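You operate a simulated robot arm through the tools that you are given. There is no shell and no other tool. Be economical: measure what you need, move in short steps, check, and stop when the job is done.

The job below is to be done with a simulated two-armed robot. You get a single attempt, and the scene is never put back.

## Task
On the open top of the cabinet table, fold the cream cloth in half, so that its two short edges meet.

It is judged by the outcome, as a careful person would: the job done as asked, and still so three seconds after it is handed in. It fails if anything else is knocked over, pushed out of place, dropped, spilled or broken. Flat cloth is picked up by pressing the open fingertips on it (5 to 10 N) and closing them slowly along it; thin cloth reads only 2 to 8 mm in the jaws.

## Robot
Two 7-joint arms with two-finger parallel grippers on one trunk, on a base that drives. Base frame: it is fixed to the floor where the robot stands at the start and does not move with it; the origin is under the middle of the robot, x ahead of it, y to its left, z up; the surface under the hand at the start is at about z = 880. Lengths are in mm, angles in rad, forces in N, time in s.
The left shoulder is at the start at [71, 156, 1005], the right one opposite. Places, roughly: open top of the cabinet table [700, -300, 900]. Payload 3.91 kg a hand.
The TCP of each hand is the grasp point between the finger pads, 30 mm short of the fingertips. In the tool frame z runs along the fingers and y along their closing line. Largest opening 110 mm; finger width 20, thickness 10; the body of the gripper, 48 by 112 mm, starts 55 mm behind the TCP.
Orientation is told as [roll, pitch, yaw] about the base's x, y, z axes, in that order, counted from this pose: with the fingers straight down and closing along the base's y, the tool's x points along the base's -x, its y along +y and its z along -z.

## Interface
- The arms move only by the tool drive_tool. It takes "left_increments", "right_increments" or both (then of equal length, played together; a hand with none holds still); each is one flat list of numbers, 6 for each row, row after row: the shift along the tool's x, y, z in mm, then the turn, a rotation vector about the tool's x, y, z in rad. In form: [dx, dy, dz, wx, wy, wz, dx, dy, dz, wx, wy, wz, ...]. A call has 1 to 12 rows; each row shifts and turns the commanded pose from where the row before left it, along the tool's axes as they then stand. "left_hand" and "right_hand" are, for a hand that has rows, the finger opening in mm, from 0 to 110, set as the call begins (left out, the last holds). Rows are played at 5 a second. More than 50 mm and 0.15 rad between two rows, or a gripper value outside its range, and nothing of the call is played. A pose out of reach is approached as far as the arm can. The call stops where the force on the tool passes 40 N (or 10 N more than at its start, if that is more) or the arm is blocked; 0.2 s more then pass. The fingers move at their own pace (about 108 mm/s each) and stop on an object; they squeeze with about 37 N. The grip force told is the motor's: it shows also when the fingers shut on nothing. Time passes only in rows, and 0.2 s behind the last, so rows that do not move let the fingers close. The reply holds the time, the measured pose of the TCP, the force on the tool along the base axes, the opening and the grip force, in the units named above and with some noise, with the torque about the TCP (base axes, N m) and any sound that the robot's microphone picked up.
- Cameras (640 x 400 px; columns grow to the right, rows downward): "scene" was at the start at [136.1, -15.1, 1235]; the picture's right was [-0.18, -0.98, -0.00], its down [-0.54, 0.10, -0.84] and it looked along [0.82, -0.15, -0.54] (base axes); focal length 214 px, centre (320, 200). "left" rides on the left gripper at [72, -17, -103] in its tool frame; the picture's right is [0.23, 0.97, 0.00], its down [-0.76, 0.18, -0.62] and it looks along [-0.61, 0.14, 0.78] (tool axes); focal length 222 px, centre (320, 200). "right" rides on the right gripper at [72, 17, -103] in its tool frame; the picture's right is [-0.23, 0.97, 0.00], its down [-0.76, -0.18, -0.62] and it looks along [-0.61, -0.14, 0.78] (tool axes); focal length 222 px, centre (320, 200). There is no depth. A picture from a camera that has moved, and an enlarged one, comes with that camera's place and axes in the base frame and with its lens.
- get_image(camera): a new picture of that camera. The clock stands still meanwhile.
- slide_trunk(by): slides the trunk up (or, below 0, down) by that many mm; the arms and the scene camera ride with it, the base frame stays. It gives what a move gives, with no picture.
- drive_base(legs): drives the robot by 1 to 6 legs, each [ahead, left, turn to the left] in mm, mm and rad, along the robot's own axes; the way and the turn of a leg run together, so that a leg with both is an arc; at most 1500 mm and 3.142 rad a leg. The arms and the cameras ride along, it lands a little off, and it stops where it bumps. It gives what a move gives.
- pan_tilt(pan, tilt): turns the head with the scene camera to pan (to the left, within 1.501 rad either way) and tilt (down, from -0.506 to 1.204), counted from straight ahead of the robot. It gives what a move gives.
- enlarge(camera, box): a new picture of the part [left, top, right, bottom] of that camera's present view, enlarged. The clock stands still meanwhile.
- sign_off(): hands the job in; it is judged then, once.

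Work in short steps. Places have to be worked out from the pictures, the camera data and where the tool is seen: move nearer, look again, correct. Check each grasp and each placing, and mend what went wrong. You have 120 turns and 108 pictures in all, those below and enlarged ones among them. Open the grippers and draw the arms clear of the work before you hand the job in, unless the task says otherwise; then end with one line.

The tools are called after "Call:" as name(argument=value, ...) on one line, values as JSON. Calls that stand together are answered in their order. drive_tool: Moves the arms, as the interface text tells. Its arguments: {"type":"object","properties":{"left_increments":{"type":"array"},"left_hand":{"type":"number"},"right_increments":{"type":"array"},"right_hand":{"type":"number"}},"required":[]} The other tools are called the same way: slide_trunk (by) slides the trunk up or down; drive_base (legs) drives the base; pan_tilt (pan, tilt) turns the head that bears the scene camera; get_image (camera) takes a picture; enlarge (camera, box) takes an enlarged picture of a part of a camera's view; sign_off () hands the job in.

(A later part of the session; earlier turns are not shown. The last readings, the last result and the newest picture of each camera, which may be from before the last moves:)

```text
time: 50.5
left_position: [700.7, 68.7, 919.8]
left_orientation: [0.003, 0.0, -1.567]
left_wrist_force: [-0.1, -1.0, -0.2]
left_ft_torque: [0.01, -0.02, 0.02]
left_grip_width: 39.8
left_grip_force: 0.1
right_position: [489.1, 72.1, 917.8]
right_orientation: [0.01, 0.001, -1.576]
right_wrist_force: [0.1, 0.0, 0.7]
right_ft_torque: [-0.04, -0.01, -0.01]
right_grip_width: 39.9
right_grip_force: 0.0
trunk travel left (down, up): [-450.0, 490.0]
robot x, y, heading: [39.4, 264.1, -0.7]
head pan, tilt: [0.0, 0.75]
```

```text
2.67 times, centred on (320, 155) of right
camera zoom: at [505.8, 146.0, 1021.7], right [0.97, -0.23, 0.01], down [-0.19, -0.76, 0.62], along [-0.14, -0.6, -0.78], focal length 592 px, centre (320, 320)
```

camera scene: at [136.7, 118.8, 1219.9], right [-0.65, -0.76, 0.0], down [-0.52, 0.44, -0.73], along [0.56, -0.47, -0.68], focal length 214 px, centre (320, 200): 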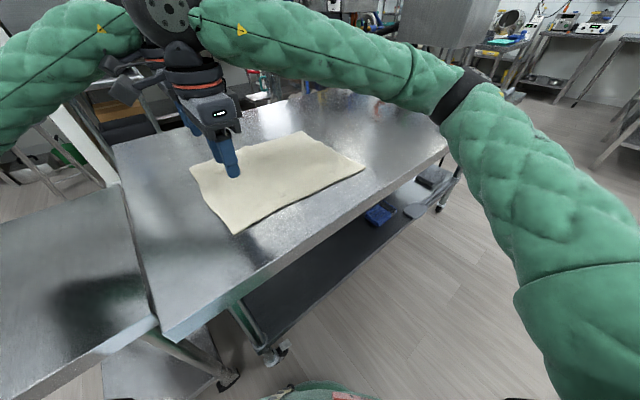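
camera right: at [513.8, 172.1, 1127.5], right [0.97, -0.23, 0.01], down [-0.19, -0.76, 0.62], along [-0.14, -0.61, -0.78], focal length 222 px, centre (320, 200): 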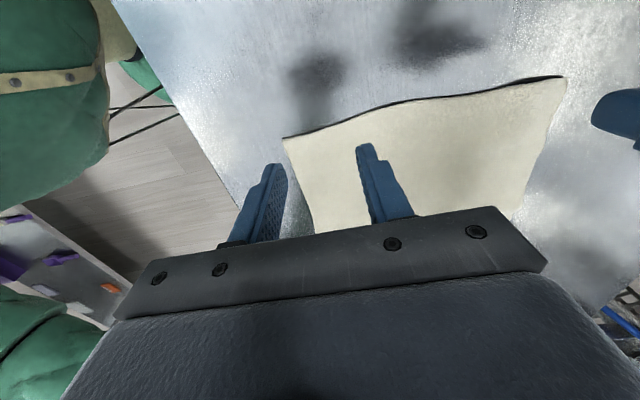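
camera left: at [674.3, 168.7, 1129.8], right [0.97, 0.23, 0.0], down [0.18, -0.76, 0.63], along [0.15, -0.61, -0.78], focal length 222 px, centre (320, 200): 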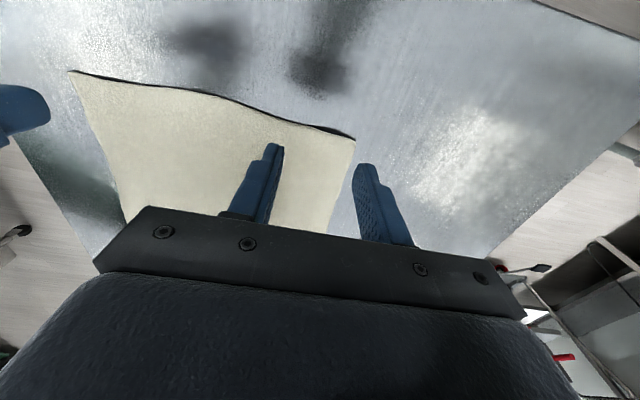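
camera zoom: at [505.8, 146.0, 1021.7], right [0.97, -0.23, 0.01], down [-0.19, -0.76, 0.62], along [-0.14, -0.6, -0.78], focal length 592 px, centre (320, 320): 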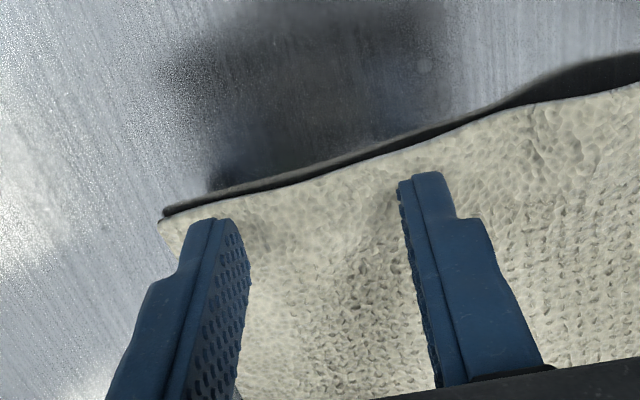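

The left corner has crept to about (724, 83) with a small buckle; right edge at y≈84. I re-centre: left hand to (686, 75), right to (489, 76), and lower to contact.

Call:
drive_tool(left_increments=[3, -7.5, 0, 0, 0, 0, 3, -7.5, 0, 0, 0, 0, 0, 0, 3, 0, 0, 0, 0, 0, 3, 0, 0, 0, 0, 0, 0.6, 0, 0, 0], right_increments=[2, 0, 0, 0, 0, 0, 2, 0, 0, 0, 0, 0, 0, 0, 2, 0, 0, 0, 0, 0, 2, 0, 0, 0, 0, 0, 1, 0, 0, 0])

Call:
drive_tool(left_increments=[0, 0, 0, 0, 0, 0], right_increments=[0, 0, 0, 0, 0, 0])

Call:
enlarge(camera="left", box=[200, 80, 440, 230])

```text
time: 51.6
left_position: [685.4, 73.5, 912.9]
left_orientation: [0.004, -0.002, -1.566]
left_wrist_force: [4.0, 0.2, 19.3]
left_ft_torque: [-0.01, -0.04, 0.01]
left_grip_width: 39.7
left_grip_force: 0.1
right_position: [488.6, 76.1, 913.7]
right_orientation: [0.01, 0.001, -1.576]
right_wrist_force: [-0.4, 1.3, 3.7]
right_ft_torque: [0.0, 0.02, -0.01]
right_grip_width: 39.9
right_grip_force: 0.2
trunk travel left (down, up): [-450.0, 490.0]
robot x, y, heading: [41.5, 262.3, -0.699]
head pan, tilt: [0.0, 0.75]
```

```text
time: 52.0
left_position: [685.1, 74.0, 913.6]
left_orientation: [0.005, -0.002, -1.567]
left_wrist_force: [5.1, -0.2, 24.5]
left_ft_torque: [-0.03, -0.09, 0.02]
left_grip_width: 39.5
left_grip_force: 0.0
right_position: [488.0, 76.5, 914.6]
right_orientation: [0.011, 0.0, -1.576]
right_wrist_force: [-0.1, 0.9, 3.9]
right_ft_torque: [0.0, 0.01, 0.04]
right_grip_width: 40.1
right_grip_force: 0.0
trunk travel left (down, up): [-450.0, 490.0]
robot x, y, heading: [38.9, 265.8, -0.704]
head pan, tilt: [0.0, 0.75]
```

```text
2.67 times, centred on (320, 155) of left
camera zoom: at [666.4, 144.1, 1016.6], right [0.97, 0.23, 0.0], down [0.18, -0.76, 0.63], along [0.15, -0.61, -0.78], focal length 592 px, centre (320, 320)
```

zoom: 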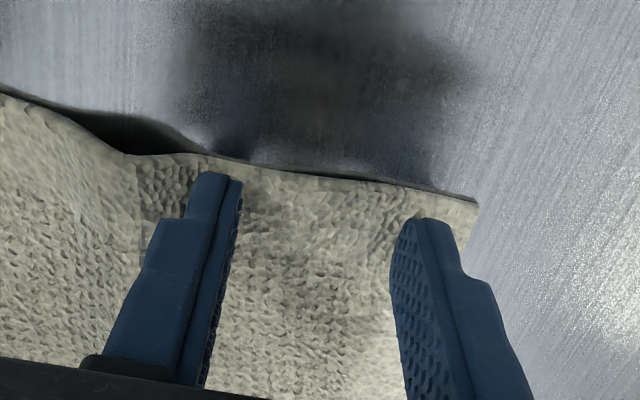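

Good placement on the left. I ease its pressure (24 N → ~10) and add slightly on the right, then begin closing.

Call:
drive_tool(left_increments=[0, 0, -1.4, 0, 0, 0, 0, 0, 0, 0, 0, 0], right_increments=[0, 0, 0.6, 0, 0, 0, 0, 0, 0, 0, 0, 0])

Call:
drive_tool(left_increments=[0, 0, 0, 0, 0, 0], right_increments=[0, 0, 0, 0, 0, 0], left_hand=34, right_hand=34)

Call:
drive_tool(left_increments=[0, 0, 0, 0, 0, 0], right_increments=[0, 0, 0, 0, 0, 0], left_hand=28, right_hand=28)

Call:
enlarge(camera="left", box=[200, 80, 440, 230])

Call:
enlarge(camera="right", box=[200, 80, 440, 230])

```text
time: 52.6
left_position: [685.5, 72.9, 913.3]
left_orientation: [0.003, 0.0, -1.569]
left_wrist_force: [3.1, 0.4, 17.4]
left_ft_torque: [0.0, -0.07, 0.01]
left_grip_width: 39.9
left_grip_force: 0.0
right_position: [488.5, 76.5, 913.7]
right_orientation: [0.01, 0.0, -1.576]
right_wrist_force: [0.9, 0.9, 8.2]
right_ft_torque: [-0.01, -0.02, -0.01]
right_grip_width: 40.0
right_grip_force: 0.0
trunk travel left (down, up): [-450.0, 490.0]
robot x, y, heading: [35.5, 263.3, -0.699]
head pan, tilt: [0.0, 0.75]
```

```text
time: 53.0
left_position: [684.8, 72.3, 914.6]
left_orientation: [0.003, 0.0, -1.566]
left_wrist_force: [-1.1, 0.9, 15.1]
left_ft_torque: [-0.01, 0.01, -0.01]
left_grip_width: 33.0
left_grip_force: 0.0
right_position: [486.8, 76.9, 913.6]
right_orientation: [0.01, 0.002, -1.577]
right_wrist_force: [0.8, -0.8, 8.0]
right_ft_torque: [-0.01, -0.01, 0.01]
right_grip_width: 33.4
right_grip_force: 0.1
trunk travel left (down, up): [-450.0, 490.0]
robot x, y, heading: [37.0, 264.3, -0.702]
head pan, tilt: [0.0, 0.75]
```

```text
time: 53.5
left_position: [686.7, 74.1, 913.3]
left_orientation: [0.004, 0.0, -1.566]
left_wrist_force: [-0.1, 0.3, 14.2]
left_ft_torque: [-0.03, 0.02, 0.03]
left_grip_width: 27.3
left_grip_force: 0.1
right_position: [487.8, 76.5, 914.0]
right_orientation: [0.01, 0.002, -1.576]
right_wrist_force: [0.0, -0.4, 8.5]
right_ft_torque: [-0.07, 0.02, 0.01]
right_grip_width: 27.6
right_grip_force: 0.1
trunk travel left (down, up): [-450.0, 490.0]
robot x, y, heading: [36.0, 266.0, -0.702]
head pan, tilt: [0.0, 0.75]
```

```text
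2.67 times, centred on (320, 155) of left
camera zoom: at [666.1, 143.8, 1017.0], right [0.97, 0.23, 0.0], down [0.18, -0.76, 0.62], along [0.15, -0.61, -0.78], focal length 592 px, centre (320, 320)
```

zoom: 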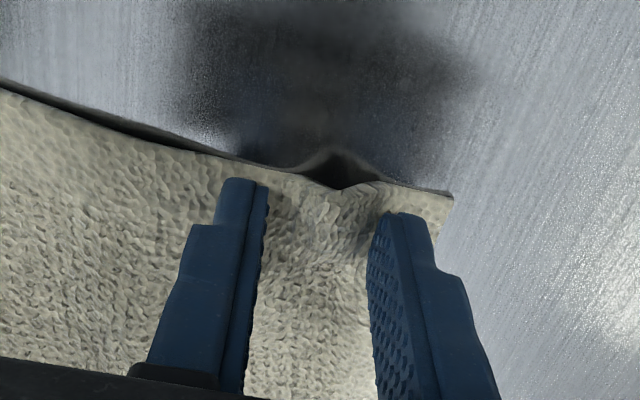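

```text
2.67 times, centred on (320, 155) of right
camera zoom: at [504.2, 149.4, 1017.1], right [0.97, -0.23, 0.01], down [-0.19, -0.76, 0.62], along [-0.14, -0.6, -0.78], focal length 592 px, centre (320, 320)
```

zoom: 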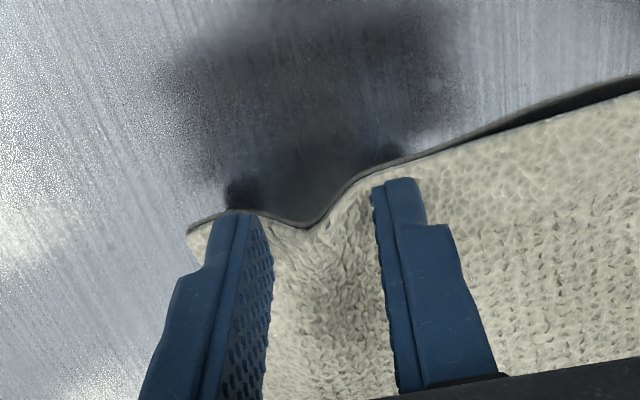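

Both sides buckle upward well. I continue closing with small inward follow to limit the mutual pull.

Call:
drive_tool(left_increments=[0, 0, 0, 0, 0, 0], right_increments=[0, 0, 0, 0, 0, 0], left_hand=22, right_hand=22)

Call:
drive_tool(left_increments=[0, -1, 0, 0, 0, 0], right_increments=[0, 1, 0, 0, 0, 0], left_hand=15, right_hand=15)

Call:
drive_tool(left_increments=[0, -2, 0, 0, 0, 0], right_increments=[0, 2, 0, 0, 0, 0], left_hand=9, right_hand=9)

Call:
drive_tool(left_increments=[0, -2, 0, 0, 0, 0, 0, -1, 0, 0, 0, 0], right_increments=[0, 2, 0, 0, 0, 0, 0, 1, 0, 0, 0, 0], left_hand=0, right_hand=0)

```text
time: 53.9
left_position: [684.9, 73.4, 913.4]
left_orientation: [0.005, 0.001, -1.566]
left_wrist_force: [-1.2, -0.1, 14.0]
left_ft_torque: [-0.02, 0.01, 0.03]
left_grip_width: 21.1
left_grip_force: 0.0
right_position: [487.4, 77.0, 912.8]
right_orientation: [0.009, 0.002, -1.574]
right_wrist_force: [-0.8, 0.1, 8.5]
right_ft_torque: [-0.06, 0.02, 0.03]
right_grip_width: 21.5
right_grip_force: 0.0
trunk travel left (down, up): [-450.0, 490.0]
robot x, y, heading: [37.2, 264.2, -0.701]
head pan, tilt: [0.0, 0.75]
```

```text
time: 54.2
left_position: [683.5, 73.2, 912.8]
left_orientation: [0.005, -0.001, -1.567]
left_wrist_force: [2.4, -2.7, 18.1]
left_ft_torque: [-0.1, -0.13, 0.03]
left_grip_width: 15.3
left_grip_force: 0.1
right_position: [488.5, 75.0, 913.3]
right_orientation: [0.012, 0.003, -1.576]
right_wrist_force: [-1.6, 0.7, 6.9]
right_ft_torque: [-0.03, 0.06, -0.02]
right_grip_width: 15.4
right_grip_force: 0.7
trunk travel left (down, up): [-450.0, 490.0]
robot x, y, heading: [36.5, 267.4, -0.7]
head pan, tilt: [0.0, 0.75]
```

```text
time: 54.6
left_position: [681.5, 72.7, 914.0]
left_orientation: [0.004, 0.0, -1.568]
left_wrist_force: [3.3, -0.1, 14.8]
left_ft_torque: [-0.09, -0.12, 0.0]
left_grip_width: 10.1
left_grip_force: 1.5
right_position: [491.8, 75.4, 913.0]
right_orientation: [0.01, 0.002, -1.577]
right_wrist_force: [-0.4, -0.4, 8.4]
right_ft_torque: [-0.06, 0.06, 0.0]
right_grip_width: 8.9
right_grip_force: 0.2
trunk travel left (down, up): [-450.0, 490.0]
robot x, y, heading: [36.3, 262.7, -0.697]
head pan, tilt: [0.0, 0.75]
```

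```text
time: 55.2
left_position: [678.6, 72.9, 913.6]
left_orientation: [0.003, 0.0, -1.567]
left_wrist_force: [2.3, -0.1, 7.8]
left_ft_torque: [-0.06, -0.04, 0.01]
left_grip_width: 4.3
left_grip_force: 37.1
right_position: [494.1, 76.1, 913.5]
right_orientation: [0.01, 0.002, -1.576]
right_wrist_force: [-2.5, -1.2, 15.0]
right_ft_torque: [-0.14, 0.09, -0.01]
right_grip_width: 0.0
right_grip_force: 37.1
trunk travel left (down, up): [-450.0, 490.0]
robot x, y, heading: [37.6, 263.4, -0.706]
head pan, tilt: [0.0, 0.75]
```

Left holds (4.3 mm), the right closed on nothing. I keep the left still, lift and reopen the right, and look.

Call:
drive_tool(right_increments=[0, 0, 0, 0, 0, 0, 0, 0, -6, 0, 0, 0, -2, -4, 0, 0, 0, 0, 0, 0, 0, 0, 0, 0], right_hand=40)

Call:
enlarge(camera="right", box=[200, 80, 440, 230])

```text
time: 56.2
left_position: [679.1, 73.0, 913.8]
left_orientation: [0.004, 0.0, -1.567]
left_wrist_force: [-0.9, 1.8, 9.5]
left_ft_torque: [-0.02, 0.04, -0.02]
left_grip_width: 4.4
left_grip_force: 37.4
right_position: [490.9, 74.1, 917.8]
right_orientation: [0.01, 0.002, -1.577]
right_wrist_force: [0.6, 0.5, 0.6]
right_ft_torque: [0.05, 0.04, -0.03]
right_grip_width: 39.8
right_grip_force: 0.0
trunk travel left (down, up): [-450.0, 490.0]
robot x, y, heading: [37.4, 265.8, -0.702]
head pan, tilt: [0.0, 0.75]
```

```text
2.67 times, centred on (320, 155) of right
camera zoom: at [507.2, 147.1, 1021.6], right [0.97, -0.23, 0.01], down [-0.19, -0.76, 0.62], along [-0.14, -0.6, -0.78], focal length 592 px, centre (320, 320)
```

zoom: 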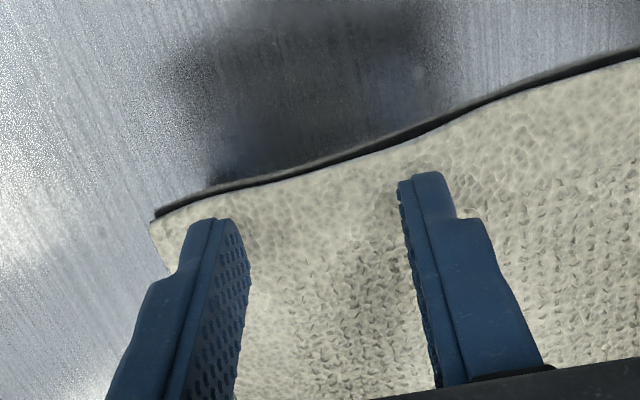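

Overlap is good here; I press down at this spot.

Call:
drive_tool(right_increments=[0, 0, 3, 0, 0, 0, 0, 0, 1.5, 0, 0, 0, 0, 0, 0.8, 0, 0, 0, 0, 0, 0, 0, 0, 0])

```text
time: 57.2
left_position: [679.1, 73.5, 915.0]
left_orientation: [0.003, 0.0, -1.568]
left_wrist_force: [-0.4, -0.3, 6.9]
left_ft_torque: [-0.03, 0.06, 0.01]
left_grip_width: 4.4
left_grip_force: 36.9
right_position: [490.0, 74.5, 913.4]
right_orientation: [0.01, 0.001, -1.577]
right_wrist_force: [1.8, -0.2, 8.7]
right_ft_torque: [-0.04, 0.02, 0.02]
right_grip_width: 39.7
right_grip_force: 0.1
trunk travel left (down, up): [-450.0, 490.0]
robot x, y, heading: [39.7, 263.3, -0.698]
head pan, tilt: [0.0, 0.75]
```

8.7 N: right in the range. Closing in steps without follow.

Call:
drive_tool(right_increments=[0, 0, 0.3, 0, 0, 0], right_hand=34)

Call:
drive_tool(right_increments=[0, 0, 0, 0, 0, 0], right_hand=28)

Call:
drive_tool(right_increments=[0, 0, 0, 0, 0, 0], right_hand=22)

Call:
drive_tool(right_increments=[0, 0, 0, 0, 0, 0], right_hand=15)

Call:
drive_tool(right_increments=[0, 0, 0, 0, 0, 0], right_hand=8)

Call:
drive_tool(right_increments=[0, 0, 0, 0, 0, 0, 0, 0, 0, 0, 0, 0], right_hand=0)

```text
time: 57.6
left_position: [678.5, 73.2, 913.5]
left_orientation: [0.004, 0.0, -1.567]
left_wrist_force: [-1.6, 0.2, 7.0]
left_ft_torque: [-0.02, 0.05, -0.02]
left_grip_width: 4.4
left_grip_force: 36.6
right_position: [488.4, 74.2, 912.0]
right_orientation: [0.011, 0.001, -1.575]
right_wrist_force: [-0.1, 0.2, 11.1]
right_ft_torque: [-0.01, 0.06, 0.0]
right_grip_width: 33.0
right_grip_force: 0.0
trunk travel left (down, up): [-450.0, 490.0]
robot x, y, heading: [39.5, 265.0, -0.702]
head pan, tilt: [0.0, 0.75]
```

```text
time: 58.0
left_position: [679.3, 73.0, 914.5]
left_orientation: [0.003, 0.0, -1.568]
left_wrist_force: [-0.9, -0.9, 5.8]
left_ft_torque: [-0.06, 0.06, -0.01]
left_grip_width: 4.5
left_grip_force: 37.0
right_position: [491.7, 74.2, 913.6]
right_orientation: [0.01, 0.001, -1.575]
right_wrist_force: [0.6, 0.2, 9.0]
right_ft_torque: [-0.03, 0.05, 0.0]
right_grip_width: 27.3
right_grip_force: 0.1
trunk travel left (down, up): [-450.0, 490.0]
robot x, y, heading: [38.9, 267.0, -0.703]
head pan, tilt: [0.0, 0.75]
```

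```text
time: 58.5
left_position: [678.8, 74.2, 913.7]
left_orientation: [0.003, 0.0, -1.569]
left_wrist_force: [0.2, 0.0, 5.1]
left_ft_torque: [-0.06, 0.06, -0.02]
left_grip_width: 4.6
left_grip_force: 37.5
right_position: [490.6, 74.7, 913.5]
right_orientation: [0.011, 0.002, -1.574]
right_wrist_force: [-0.1, 0.9, 10.5]
right_ft_torque: [-0.03, -0.01, -0.03]
right_grip_width: 21.3
right_grip_force: 0.1
trunk travel left (down, up): [-450.0, 490.0]
robot x, y, heading: [38.5, 265.4, -0.706]
head pan, tilt: [0.0, 0.75]
```

```text
time: 58.9
left_position: [678.0, 73.1, 913.5]
left_orientation: [0.004, -0.001, -1.568]
left_wrist_force: [-1.0, 0.1, 6.6]
left_ft_torque: [-0.09, 0.08, 0.0]
left_grip_width: 4.2
left_grip_force: 37.2
right_position: [490.5, 74.2, 914.0]
right_orientation: [0.011, 0.001, -1.575]
right_wrist_force: [1.5, -0.5, 10.8]
right_ft_torque: [-0.03, 0.02, -0.01]
right_grip_width: 15.1
right_grip_force: 0.3
trunk travel left (down, up): [-450.0, 490.0]
robot x, y, heading: [36.4, 263.5, -0.707]
head pan, tilt: [0.0, 0.75]
```

```text
time: 59.2
left_position: [680.0, 73.6, 914.5]
left_orientation: [0.004, -0.002, -1.568]
left_wrist_force: [-1.3, -0.5, 6.7]
left_ft_torque: [-0.03, 0.02, -0.03]
left_grip_width: 4.3
left_grip_force: 37.5
right_position: [490.8, 74.2, 912.8]
right_orientation: [0.011, 0.002, -1.578]
right_wrist_force: [0.7, 0.2, 9.8]
right_ft_torque: [0.01, 0.0, -0.01]
right_grip_width: 9.1
right_grip_force: 0.1
trunk travel left (down, up): [-450.0, 490.0]
robot x, y, heading: [37.8, 264.5, -0.701]
head pan, tilt: [0.0, 0.75]
```

```text
time: 59.9
left_position: [679.1, 73.5, 913.5]
left_orientation: [0.005, -0.002, -1.568]
left_wrist_force: [-2.1, -0.2, 6.6]
left_ft_torque: [-0.04, 0.07, -0.06]
left_grip_width: 4.3
left_grip_force: 37.2
right_position: [490.6, 74.5, 914.1]
right_orientation: [0.01, 0.002, -1.577]
right_wrist_force: [1.9, -0.2, 10.3]
right_ft_torque: [-0.06, 0.03, 0.02]
right_grip_width: 2.6
right_grip_force: 37.2
trunk travel left (down, up): [-450.0, 490.0]
robot x, y, heading: [40.7, 263.0, -0.696]
head pan, tilt: [0.0, 0.75]
```

The right now reads 2.6 mm (some cloth). I check it closely before lifting.

Call:
enlarge(camera="right", box=[200, 80, 440, 230])

Call:
get_image(camera="left")

```text
2.67 times, centred on (320, 155) of right
camera zoom: at [506.9, 147.7, 1017.0], right [0.97, -0.23, 0.01], down [-0.19, -0.76, 0.62], along [-0.14, -0.6, -0.78], focal length 592 px, centre (320, 320)
```

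zoom: 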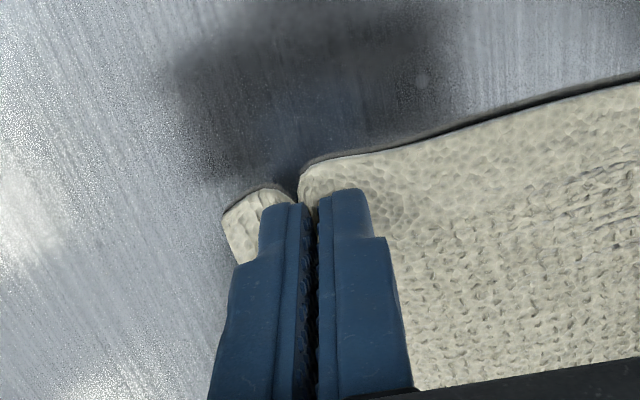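

```text
41 pictures are left
camera left: at [660.4, 144.0, 1017.6], right [0.97, 0.23, 0.0], down [0.18, -0.76, 0.62], along [0.15, -0.61, -0.78], focal length 222 px, centre (320, 200)
```

left: 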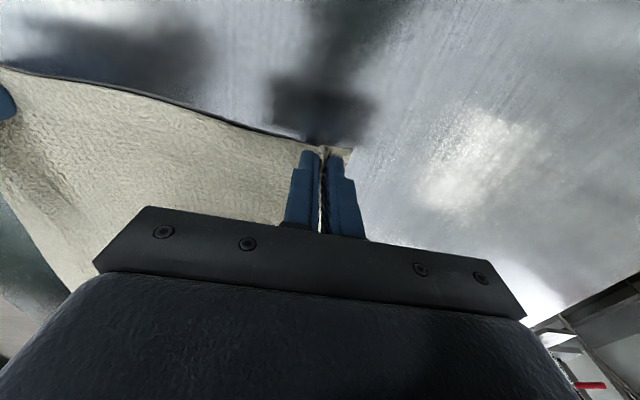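

Left is firm; the right may hold only a thin pinch. I lift both 15 mm to test.

Call:
drive_tool(left_increments=[0, 0, -5, 0, 0, 0, 0, 0, -5, 0, 0, 0, 0, 0, -5, 0, 0, 0], right_increments=[0, 0, -5, 0, 0, 0, 0, 0, -5, 0, 0, 0, 0, 0, -5, 0, 0, 0])

Call:
enlarge(camera="right", box=[200, 80, 440, 230])

```text
time: 60.6
left_position: [680.0, 74.5, 929.0]
left_orientation: [0.005, 0.0, -1.567]
left_wrist_force: [-1.3, 0.2, -0.1]
left_ft_torque: [0.01, 0.08, -0.05]
left_grip_width: 4.2
left_grip_force: 36.8
right_position: [491.1, 74.1, 927.7]
right_orientation: [0.007, 0.002, -1.576]
right_wrist_force: [1.0, 0.0, 0.4]
right_ft_torque: [-0.01, 0.02, 0.03]
right_grip_width: 2.4
right_grip_force: 36.7
trunk travel left (down, up): [-450.0, 490.0]
robot x, y, heading: [37.6, 263.2, -0.701]
head pan, tilt: [0.0, 0.75]
```

```text
2.67 times, centred on (320, 155) of right
camera zoom: at [507.2, 147.2, 1031.6], right [0.97, -0.23, 0.01], down [-0.19, -0.76, 0.62], along [-0.14, -0.6, -0.78], focal length 592 px, centre (320, 320)
```

zoom: 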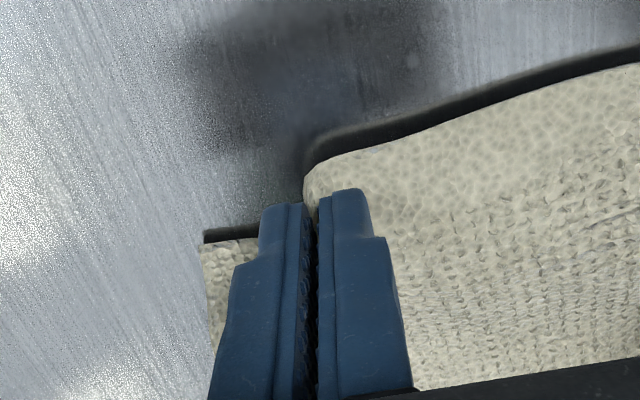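

The right holds the edge too, with almost no cross-pull. I carry the edge up to above the middle line (y≈ −111), tilting to 0.4 rad and drifting 12 mm in −x to follow the cloth's slight skew.

Call:
drive_tool(left_increments=[-5, -1, -15, 0, 0, 0, -5, -1, -20, 0, 0, 0, -12, -1, -20, 0, 0, 0, -15, -1, -18, 0, 0, 0, -18, -1, -18, 0, 0, 0, -20, -1, -15, 0, 0, 0, -20, -1, -12, 0, 0, 0, -20, -1, -8, 0, 0, 0, -23, -1, -5, 0, 0.1, 0, -20.4, -1, -6.8, 0, 0.1, 0, -20, -1, -6.5, 0, 0.1, 0, -17.3, -1, -4.4, 0, 0.1, 0], right_increments=[-5, -1, -15, 0, 0, 0, -5, -1, -20, 0, 0, 0, -12, -1, -20, 0, 0, 0, -15, -1, -18, 0, 0, 0, -18, -1, -18, 0, 0, 0, -20, -1, -15, 0, 0, 0, -20, -1, -12, 0, 0, 0, -20, -1, -8, 0, 0, 0, -23, -1, -5, 0, 0.1, 0, -20.4, -1, -6.8, 0, 0.1, 0, -20, -1, -6.5, 0, 0.1, 0, -17.3, -1, -4.4, 0, 0.1, 0])

Call:
enlarge(camera="scene", box=[200, 50, 440, 200])

```text
time: 63.2
left_position: [668.7, -123.4, 1065.0]
left_orientation: [0.004, 0.405, -1.565]
left_wrist_force: [-1.5, -0.4, -0.2]
left_ft_torque: [-0.01, 0.07, -0.01]
left_grip_width: 4.2
left_grip_force: 36.6
right_position: [475.6, -124.4, 1065.0]
right_orientation: [0.012, 0.406, -1.572]
right_wrist_force: [1.9, 0.0, -0.5]
right_ft_torque: [0.04, -0.06, 0.0]
right_grip_width: 2.6
right_grip_force: 36.9
trunk travel left (down, up): [-450.0, 490.0]
robot x, y, heading: [42.8, 263.4, -0.702]
head pan, tilt: [0.0, 0.75]
```

```text
2.67 times, centred on (320, 125) of scene
camera zoom: at [137.7, 178.7, 1219.9], right [-0.64, -0.76, 0.0], down [-0.52, 0.44, -0.73], along [0.56, -0.47, -0.68], focal length 572 px, centre (320, 400)
```

zoom: 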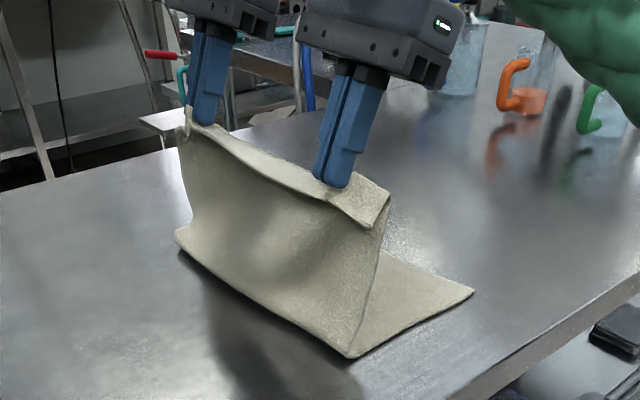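

Beautiful: the bend lies along y≈ −112 from near to far. I descend along the 45° line to about y −262, 20 mm up.

Call:
drive_tool(left_increments=[-23, 0, 5.5, 0, 0, 0, -23, 0, 5.5, 0, 0, 0, -25.8, 0, 9.7, 0, 0, 0, -25.8, 0, 9.7, 0, 0, 0, -26.2, 0, 10.7, 0, 0, 0, -26.2, 0, 10.7, 0, 0, 0, -20.6, 0, 7.6, 0, 0, 0, -20.6, 0, 7.6, 0, 0, 0], right_increments=[-23, 0, 5.5, 0, 0, 0, -23, 0, 5.5, 0, 0, 0, -25.8, 0, 9.7, 0, 0, 0, -25.8, 0, 9.7, 0, 0, 0, -26.2, 0, 10.7, 0, 0, 0, -26.2, 0, 10.7, 0, 0, 0, -20.6, 0, 7.6, 0, 0, 0, -20.6, 0, 7.6, 0, 0, 0])

Call:
enlarge(camera="scene", box=[220, 70, 460, 220])

Call:
get_image(camera="right")

Call:
get_image(camera="left")

```text
time: 65.0
left_position: [670.3, -274.5, 926.5]
left_orientation: [0.003, 0.402, -1.565]
left_wrist_force: [-2.1, -0.3, 0.4]
left_ft_torque: [-0.01, 0.11, 0.0]
left_grip_width: 4.2
left_grip_force: 37.1
right_position: [477.8, -272.5, 928.1]
right_orientation: [0.009, 0.402, -1.574]
right_wrist_force: [1.1, -0.4, 0.6]
right_ft_torque: [0.02, 0.0, 0.0]
right_grip_width: 2.5
right_grip_force: 36.6
trunk travel left (down, up): [-450.0, 490.0]
robot x, y, heading: [40.1, 261.8, -0.7]
head pan, tilt: [0.0, 0.75]
```

```text
2.67 times, centred on (340, 145) of scene
camera zoom: at [138.4, 179.0, 1219.9], right [-0.64, -0.76, 0.0], down [-0.52, 0.44, -0.73], along [0.56, -0.47, -0.68], focal length 572 px, centre (267, 347)
```

zoom: 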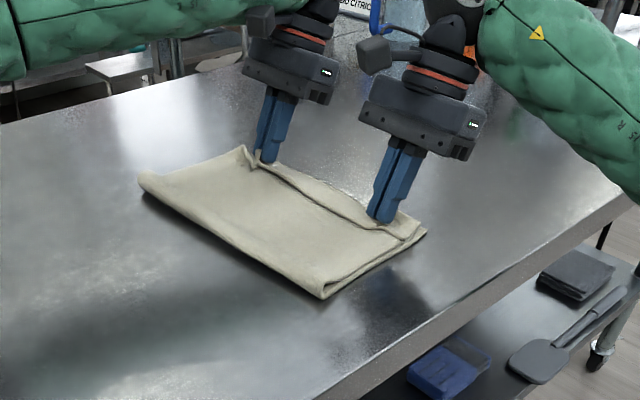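

```text
37 pictures are left
camera right: at [493.5, -247.1, 1051.5], right [0.97, -0.21, -0.08], down [-0.18, -0.94, 0.27], along [-0.13, -0.25, -0.96], focal length 222 px, centre (320, 200)
```

right: 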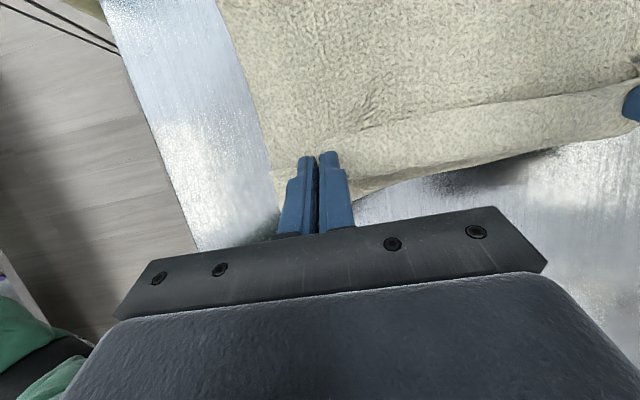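

```text
36 pictures are left
camera left: at [651.6, -249.7, 1050.6], right [0.97, 0.21, 0.09], down [0.18, -0.94, 0.28], along [0.15, -0.25, -0.96], focal length 222 px, centre (320, 200)
```

left: 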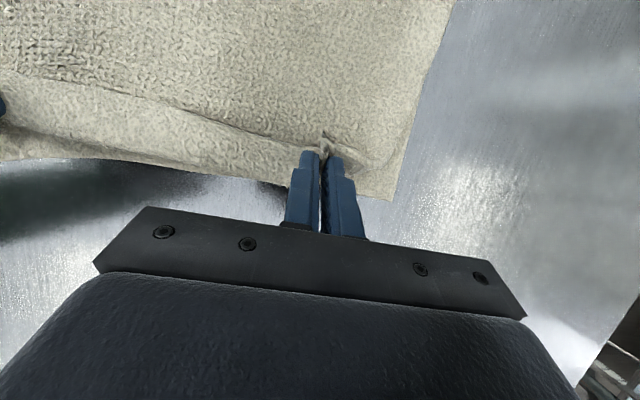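

The fold lies well; lower right edge is at y≈ −288. I set the held edge down at tip y≈ −275, so that when the held strip springs flat its edge meets the lower one.

Call:
drive_tool(left_increments=[-8.2, 0, 4, 0, 0, 0, -8.2, 0, 4, 0, 0, 0, 0, 0, 0, 0, 0, 0], right_increments=[-8.2, 0, 4, 0, 0, 0, -8.2, 0, 4, 0, 0, 0, 0, 0, 0, 0, 0, 0])

```text
time: 65.8
left_position: [668.7, -282.9, 918.1]
left_orientation: [0.006, 0.396, -1.564]
left_wrist_force: [-1.2, 2.7, 17.2]
left_ft_torque: [0.12, 0.21, -0.02]
left_grip_width: 4.3
left_grip_force: 37.5
right_position: [475.5, -282.8, 918.5]
right_orientation: [0.016, 0.4, -1.569]
right_wrist_force: [8.5, 3.2, 39.4]
right_ft_torque: [0.24, -0.23, -0.03]
right_grip_width: 2.4
right_grip_force: 36.9
trunk travel left (down, up): [-450.0, 490.0]
robot x, y, heading: [40.2, 264.2, -0.698]
head pan, tilt: [0.0, 0.75]
```

Touching firmly. I lift 3 mm, open to 20 mm, wait, then withdraw along the tool axis.

Call:
drive_tool(left_increments=[1, 0, -2.5, 0, 0, 0, 0, 0, 0, 0, 0, 0], right_increments=[1, 0, -3.5, 0, 0, 0, 0, 0, 0, 0, 0, 0])

Call:
drive_tool(left_increments=[0, 0, 0, 0, 0, 0, 0, 0, 0, 0, 0, 0], right_increments=[0, 0, 0, 0, 0, 0, 0, 0, 0, 0, 0, 0], left_hand=24, right_hand=24)

Call:
enlarge(camera="scene", box=[220, 70, 460, 220])

```text
time: 66.5
left_position: [667.9, -284.6, 918.8]
left_orientation: [0.004, 0.396, -1.566]
left_wrist_force: [-0.8, 1.8, 11.7]
left_ft_torque: [0.14, 0.12, -0.02]
left_grip_width: 4.1
left_grip_force: 37.0
right_position: [475.6, -284.5, 919.2]
right_orientation: [0.011, 0.399, -1.572]
right_wrist_force: [2.0, 5.8, 25.9]
right_ft_torque: [0.2, -0.07, -0.01]
right_grip_width: 2.6
right_grip_force: 37.4
trunk travel left (down, up): [-450.0, 490.0]
robot x, y, heading: [39.7, 263.4, -0.704]
head pan, tilt: [0.0, 0.75]
```

```text
time: 67.0
left_position: [668.3, -284.4, 919.2]
left_orientation: [0.006, 0.399, -1.567]
left_wrist_force: [3.7, 0.5, 13.0]
left_ft_torque: [0.05, 0.1, -0.02]
left_grip_width: 22.2
left_grip_force: 0.0
right_position: [477.3, -285.9, 919.3]
right_orientation: [0.011, 0.403, -1.573]
right_wrist_force: [3.9, -1.3, 17.5]
right_ft_torque: [0.02, 0.02, 0.02]
right_grip_width: 18.2
right_grip_force: 0.1
trunk travel left (down, up): [-450.0, 490.0]
robot x, y, heading: [38.8, 265.0, -0.701]
head pan, tilt: [0.0, 0.75]
```

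```text
2.67 times, centred on (340, 145) of scene
camera zoom: at [137.3, 181.1, 1220.1], right [-0.65, -0.76, 0.0], down [-0.52, 0.44, -0.73], along [0.56, -0.47, -0.68], focal length 572 px, centre (267, 347)
```

zoom: 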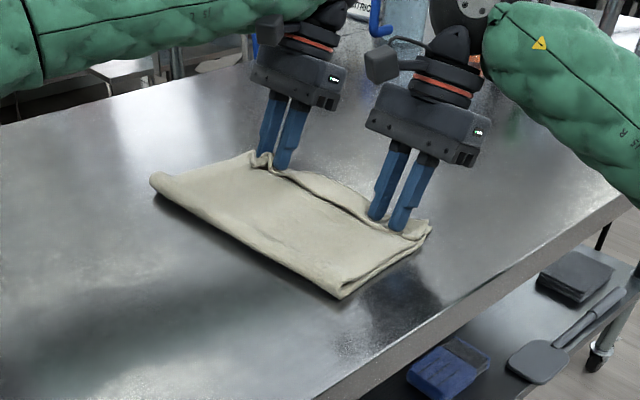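

Both opened; now I lift them straight up so the edge strip can spring out.

Call:
drive_tool(left_increments=[4, 0, -9, 0, 0, 0, 8, 0, -18, 0, 0, 0, 15, 0, -37, 0, 0, 0, 15, 0, -37, 0, 0, 0], right_increments=[4, 0, -9, 0, 0, 0, 8, 0, -18, 0, 0, 0, 15, 0, -37, 0, 0, 0, 15, 0, -37, 0, 0, 0])

Call:
enlarge(camera="scene", box=[220, 70, 460, 220])

Call:
get_image(camera="left")

Call:
get_image(camera="right")

```text
time: 68.0
left_position: [668.5, -288.2, 1028.3]
left_orientation: [0.006, 0.4, -1.561]
left_wrist_force: [-0.8, 0.4, 0.1]
left_ft_torque: [-0.01, -0.02, -0.04]
left_grip_width: 24.0
left_grip_force: 0.0
right_position: [476.8, -285.4, 1027.7]
right_orientation: [0.01, 0.401, -1.572]
right_wrist_force: [1.3, -0.1, -1.0]
right_ft_torque: [-0.01, -0.06, 0.0]
right_grip_width: 24.2
right_grip_force: 0.0
trunk travel left (down, up): [-450.0, 490.0]
robot x, y, heading: [36.0, 267.3, -0.702]
head pan, tilt: [0.0, 0.75]
```

```text
2.67 times, centred on (340, 145) of scene
camera zoom: at [137.2, 180.7, 1219.9], right [-0.65, -0.76, 0.0], down [-0.52, 0.44, -0.73], along [0.56, -0.47, -0.68], focal length 572 px, centre (267, 347)
```

zoom: 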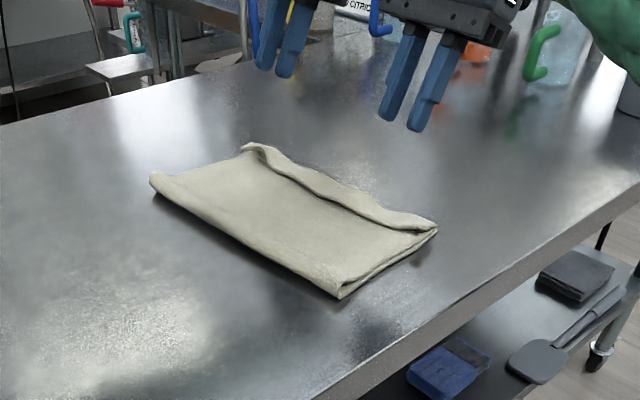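

```text
33 pictures are left
camera left: at [649.6, -262.4, 1152.0], right [0.97, 0.21, 0.09], down [0.18, -0.94, 0.28], along [0.15, -0.25, -0.96], focal length 222 px, centre (320, 200)
```

left: 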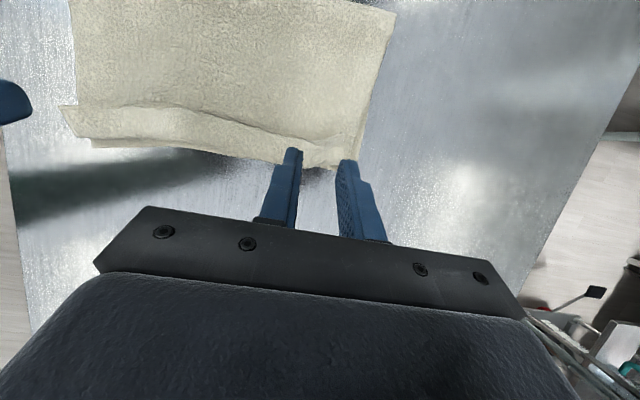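

```text
32 pictures are left
camera right: at [492.7, -257.4, 1151.3], right [0.97, -0.21, -0.08], down [-0.19, -0.94, 0.27], along [-0.13, -0.25, -0.96], focal length 222 px, centre (320, 200)
```

right: 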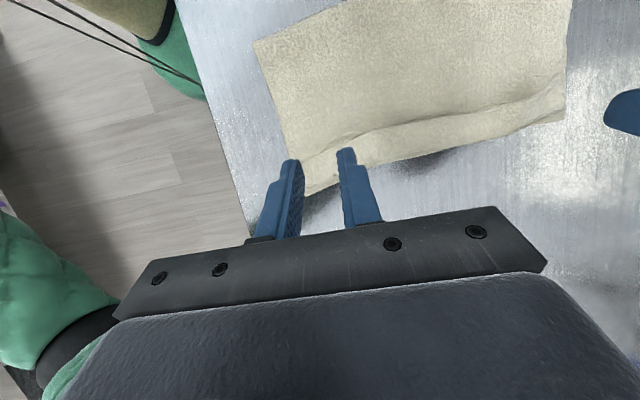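

The top layer's last ~40 mm stayed folded back as a flap. I will brush it over: untilt the tools, open the jaws wide along x, and come down just left of the flap.

Call:
drive_tool(left_increments=[18, 0, 0, 0, -0.1, 0, 18, 0, 0, 0, -0.1, 0, 18, 0, 0, 0, -0.1, 0, 18, 0, 0, 0, -0.1, 0, 0, -2, 35, 0, 0, 0, 0, -2, 35, 0, 0, 0, 0, -2, 25, 0, 0, 0], right_increments=[18, 0, 0, 0, -0.1, 0, 18, 0, 0, 0, -0.1, 0, 18, 0, 0, 0, -0.1, 0, 18, 0, 0, 0, -0.1, 0, 0, 3, 35, 0, 0, 0, 0, 3, 35, 0, 0, 0, 0, 3, 25, 0, 0, 0], left_hand=80, right_hand=80)

Call:
get_image(camera="left")

```text
time: 69.7
left_position: [663.7, -217.5, 946.5]
left_orientation: [0.0, 0.002, -1.566]
left_wrist_force: [0.4, -0.6, 0.2]
left_ft_torque: [0.01, 0.03, 0.0]
left_grip_width: 80.0
left_grip_force: 0.0
right_position: [486.0, -216.9, 949.0]
right_orientation: [0.009, 0.004, -1.576]
right_wrist_force: [-0.3, 0.0, -0.1]
right_ft_torque: [0.01, -0.02, 0.0]
right_grip_width: 80.0
right_grip_force: 0.0
trunk travel left (down, up): [-450.0, 490.0]
robot x, y, heading: [40.5, 265.9, -0.7]
head pan, tilt: [0.0, 0.75]
```

```text
31 pictures are left
camera left: at [644.8, -147.0, 1050.3], right [0.97, 0.23, 0.0], down [0.18, -0.76, 0.62], along [0.15, -0.61, -0.78], focal length 222 px, centre (320, 200)
```

left: 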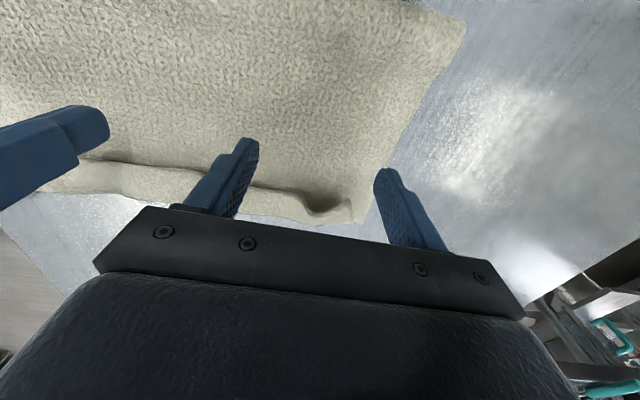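

The flap edge stands slightly raised right of the fingers. I lower to just above the top layer (TCP 921) and sweep 60 mm toward −y gently.

Call:
drive_tool(left_increments=[0, -6, 13, 0, 0, 0, 0, -6, 12, 0, 0, 0, -12, 0, 0, 0, 0, 0, -12, 0, 0, 0, 0, 0, -12, 0, 0, 0, 0, 0, -12, 0, 0, 0, 0, 0, -12, 0, 0, 0, 0, 0], right_increments=[0, 0, 14, 0, 0, 0, 0, 0, 13, 0, 0, 0, -12, 0, 0, 0, 0, 0, -12, 0, 0, 0, 0, 0, -12, 0, 0, 0, 0, 0, -12, 0, 0, 0, 0, 0, -12, 0, 0, 0, 0, 0])

Call:
get_image(camera="left")

```text
time: 71.2
left_position: [651.0, -278.9, 924.5]
left_orientation: [0.004, 0.001, -1.568]
left_wrist_force: [-0.2, -0.2, 0.2]
left_ft_torque: [-0.02, 0.02, 0.02]
left_grip_width: 79.9
left_grip_force: 0.2
right_position: [484.3, -279.2, 923.2]
right_orientation: [0.01, 0.005, -1.577]
right_wrist_force: [-0.3, 0.3, -1.5]
right_ft_torque: [0.01, 0.03, 0.0]
right_grip_width: 80.1
right_grip_force: 0.0
trunk travel left (down, up): [-450.0, 490.0]
robot x, y, heading: [39.8, 265.9, -0.699]
head pan, tilt: [0.0, 0.75]
```

```text
30 pictures are left
camera left: at [632.5, -207.6, 1028.8], right [0.97, 0.23, 0.0], down [0.18, -0.76, 0.62], along [0.15, -0.61, -0.78], focal length 222 px, centre (320, 200)
```

left: 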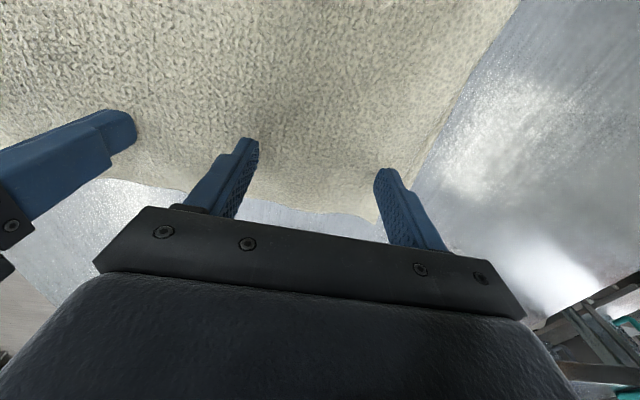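

The flap seems to be pushed over already. I sweep 60 mm more past the edge, then raise and look.

Call:
drive_tool(left_increments=[-12, 0, 0, 0, 0, 0, -12, 0, 0, 0, 0, 0, -12, 0, 0, 0, 0, 0, -12, 0, 0, 0, 0, 0, -12, 0, 0, 0, 0, 0, 0, 0, -40, 0, 0, 0, 0, 0, -45, 0, 0, 0], right_increments=[-12, 0, 0, 0, 0, 0, -12, 0, 0, 0, 0, 0, -12, 0, 0, 0, 0, 0, -12, 0, 0, 0, 0, 0, -12, 0, 0, 0, 0, 0, 0, 0, -40, 0, 0, 0, 0, 0, -45, 0, 0, 0])

Call:
enlarge(camera="scene", box=[220, 70, 460, 220])

```text
time: 72.8
left_position: [649.9, -340.0, 1008.6]
left_orientation: [0.004, 0.0, -1.568]
left_wrist_force: [-0.7, 1.5, 0.2]
left_ft_torque: [0.0, -0.04, 0.0]
left_grip_width: 80.2
left_grip_force: 0.0
right_position: [485.2, -336.1, 1008.8]
right_orientation: [0.008, 0.001, -1.575]
right_wrist_force: [-0.2, -0.3, -0.4]
right_ft_torque: [-0.01, -0.01, -0.02]
right_grip_width: 80.0
right_grip_force: 0.1
trunk travel left (down, up): [-450.0, 490.0]
robot x, y, heading: [37.4, 266.4, -0.701]
head pan, tilt: [0.0, 0.75]
```

```text
2.67 times, centred on (340, 145) of scene
camera zoom: at [137.6, 180.2, 1219.8], right [-0.65, -0.76, 0.0], down [-0.52, 0.44, -0.73], along [0.56, -0.47, -0.68], focal length 572 px, centre (267, 347)
```

zoom: 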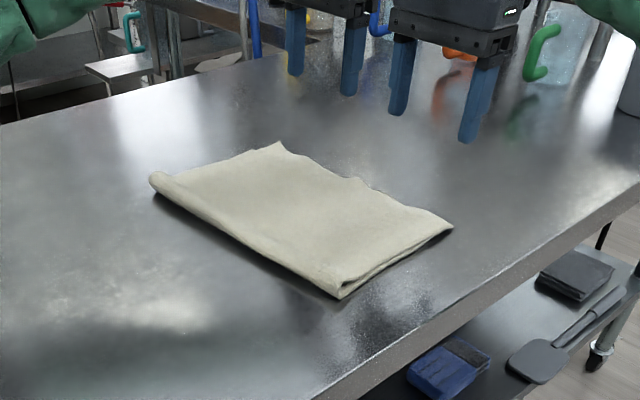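

The flap flipped neatly. I check how the two right edges compare with the hand cameras.

Call:
get_image(camera="left")

Call:
enlarge(camera="scene", box=[310, 110, 410, 190])

```text
28 pictures are left
camera left: at [632.0, -268.5, 1112.3], right [0.97, 0.23, 0.0], down [0.18, -0.76, 0.62], along [0.15, -0.61, -0.78], focal length 222 px, centre (320, 200)
```

left: 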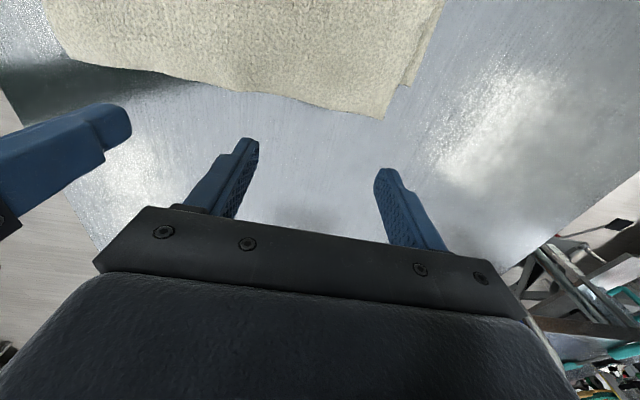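

```text
5.00 times, centred on (360, 150) of scene
camera zoom: at [137.6, 180.2, 1219.8], right [-0.65, -0.76, 0.0], down [-0.52, 0.44, -0.73], along [0.56, -0.47, -0.68], focal length 1072 px, centre (120, 450)
```

zoom: 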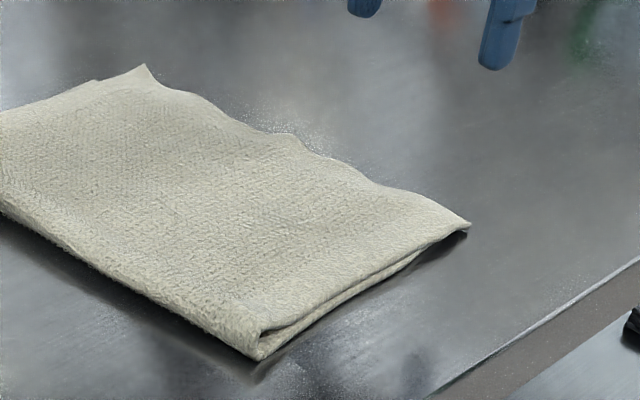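

The top edge overshoots the lower one by about 20 mm (near) to 38 mm (far); lower edge runs (443, −316)–(727, −290). I'll push the top edge back with the finger sides at table level: first place the fingers on the table just right of the cloth, yawed to match the edge.

Call:
drive_tool(left_increments=[-8, 8, 0, 0, 0, 0, -8, 8, 0, 0, 0, 0, 0, 0, 0, 0, 0, -0.09, 0, 0, 30, 0, 0, 0, 0, 0, 30, 0, 0, 0, 0, 0, 25, 0, 0, 0, 0, 0, 8, 0, 0, 0], right_increments=[-13, -2, 0, 0, 0, 0, -13, -2, 0, 0, 0, 0, 0, 0, 0, 0, 0, -0.09, 0, 0, 30, 0, 0, 0, 0, 0, 30, 0, 0, 0, 0, 0, 25, 0, 0, 0, 0, 0, 8, 0, 0, 0])

Call:
get_image(camera="left")

```text
time: 74.5
left_position: [668.7, -353.9, 916.0]
left_orientation: [0.003, 0.0, -1.477]
left_wrist_force: [1.5, 0.2, -0.3]
left_ft_torque: [0.01, 0.0, -0.01]
left_grip_width: 79.9
left_grip_force: 0.0
right_position: [482.8, -364.2, 915.6]
right_orientation: [0.008, -0.001, -1.485]
right_wrist_force: [0.3, -0.2, -0.1]
right_ft_torque: [0.02, 0.01, 0.01]
right_grip_width: 80.3
right_grip_force: 0.1
trunk travel left (down, up): [-450.0, 490.0]
robot x, y, heading: [44.0, 262.3, -0.701]
head pan, tilt: [0.0, 0.75]
```

```text
26 pictures are left
camera left: at [642.9, -284.9, 1020.5], right [0.95, 0.32, 0.0], down [0.25, -0.74, 0.62], along [0.2, -0.59, -0.78], focal length 222 px, centre (320, 200)
```

left: 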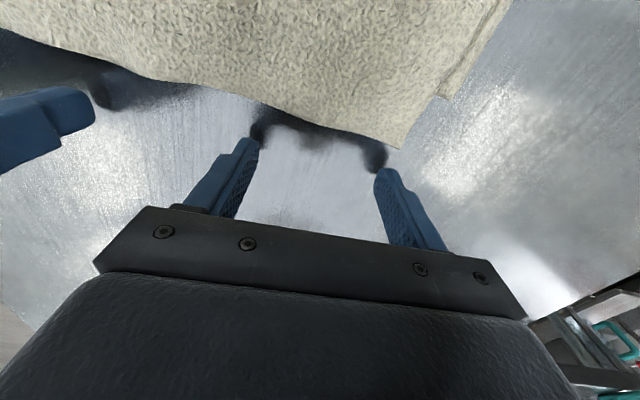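

Fingers stand just right of the top edge. I lower to near table contact and push 20 mm toward the fold.

Call:
drive_tool(left_increments=[0, 0, 2, 0, 0, 0, 0, 0, 1.5, 0, 0, 0, 8, 0, 0, 0, 0, 0, 8, 0, 0, 0, 0, 0, 8, 0, 0, 0, 0, 0], right_increments=[0, 0, 2, 0, 0, 0, 0, 0, 1.5, 0, 0, 0, 7, 0, 0, 0, 0, 0, 7, 0, 0, 0, 0, 0, 7, 0, 0, 0, 0, 0])

Call:
get_image(camera="left")

Call:
enlarge(camera="scene", box=[240, 90, 420, 200])

```text
time: 75.7
left_position: [664.9, -328.4, 914.3]
left_orientation: [0.003, -0.001, -1.479]
left_wrist_force: [-0.3, 1.0, 0.6]
left_ft_torque: [0.02, -0.02, 0.02]
left_grip_width: 80.0
left_grip_force: 0.1
right_position: [480.4, -341.6, 912.3]
right_orientation: [0.009, 0.001, -1.484]
right_wrist_force: [-0.2, -0.3, -0.2]
right_ft_torque: [-0.02, -0.03, -0.02]
right_grip_width: 79.8
right_grip_force: 0.0
trunk travel left (down, up): [-450.0, 490.0]
robot x, y, heading: [40.4, 263.4, -0.706]
head pan, tilt: [0.0, 0.75]
```

```text
25 pictures are left
camera left: at [640.0, -261.1, 1017.5], right [0.95, 0.32, 0.0], down [0.25, -0.74, 0.62], along [0.2, -0.59, -0.78], focal length 222 px, centre (320, 200)
```

left: 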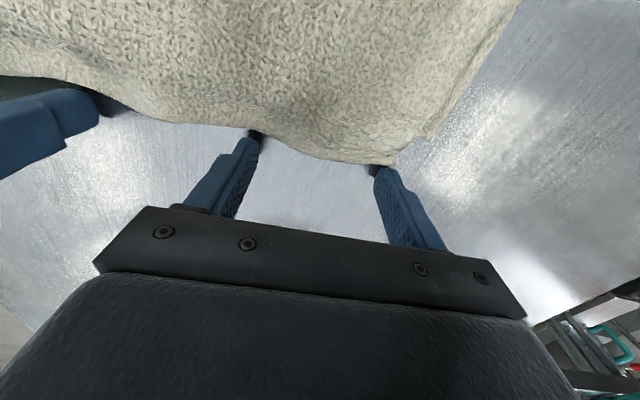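

```text
3.56 times, centred on (330, 145) of scene
camera zoom: at [138.2, 179.9, 1220.0], right [-0.65, -0.76, 0.0], down [-0.52, 0.44, -0.73], along [0.56, -0.47, -0.68], focal length 763 px, centre (284, 396)
```

zoom: 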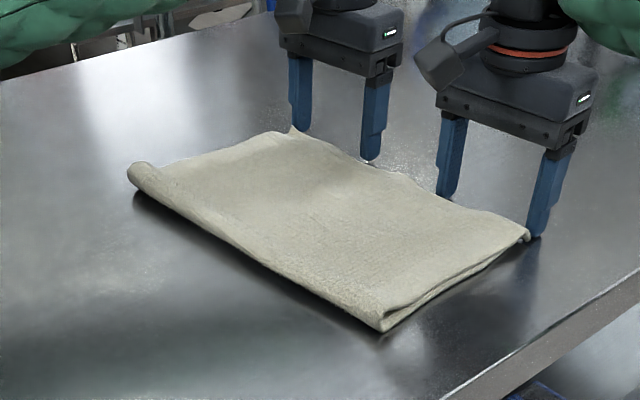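

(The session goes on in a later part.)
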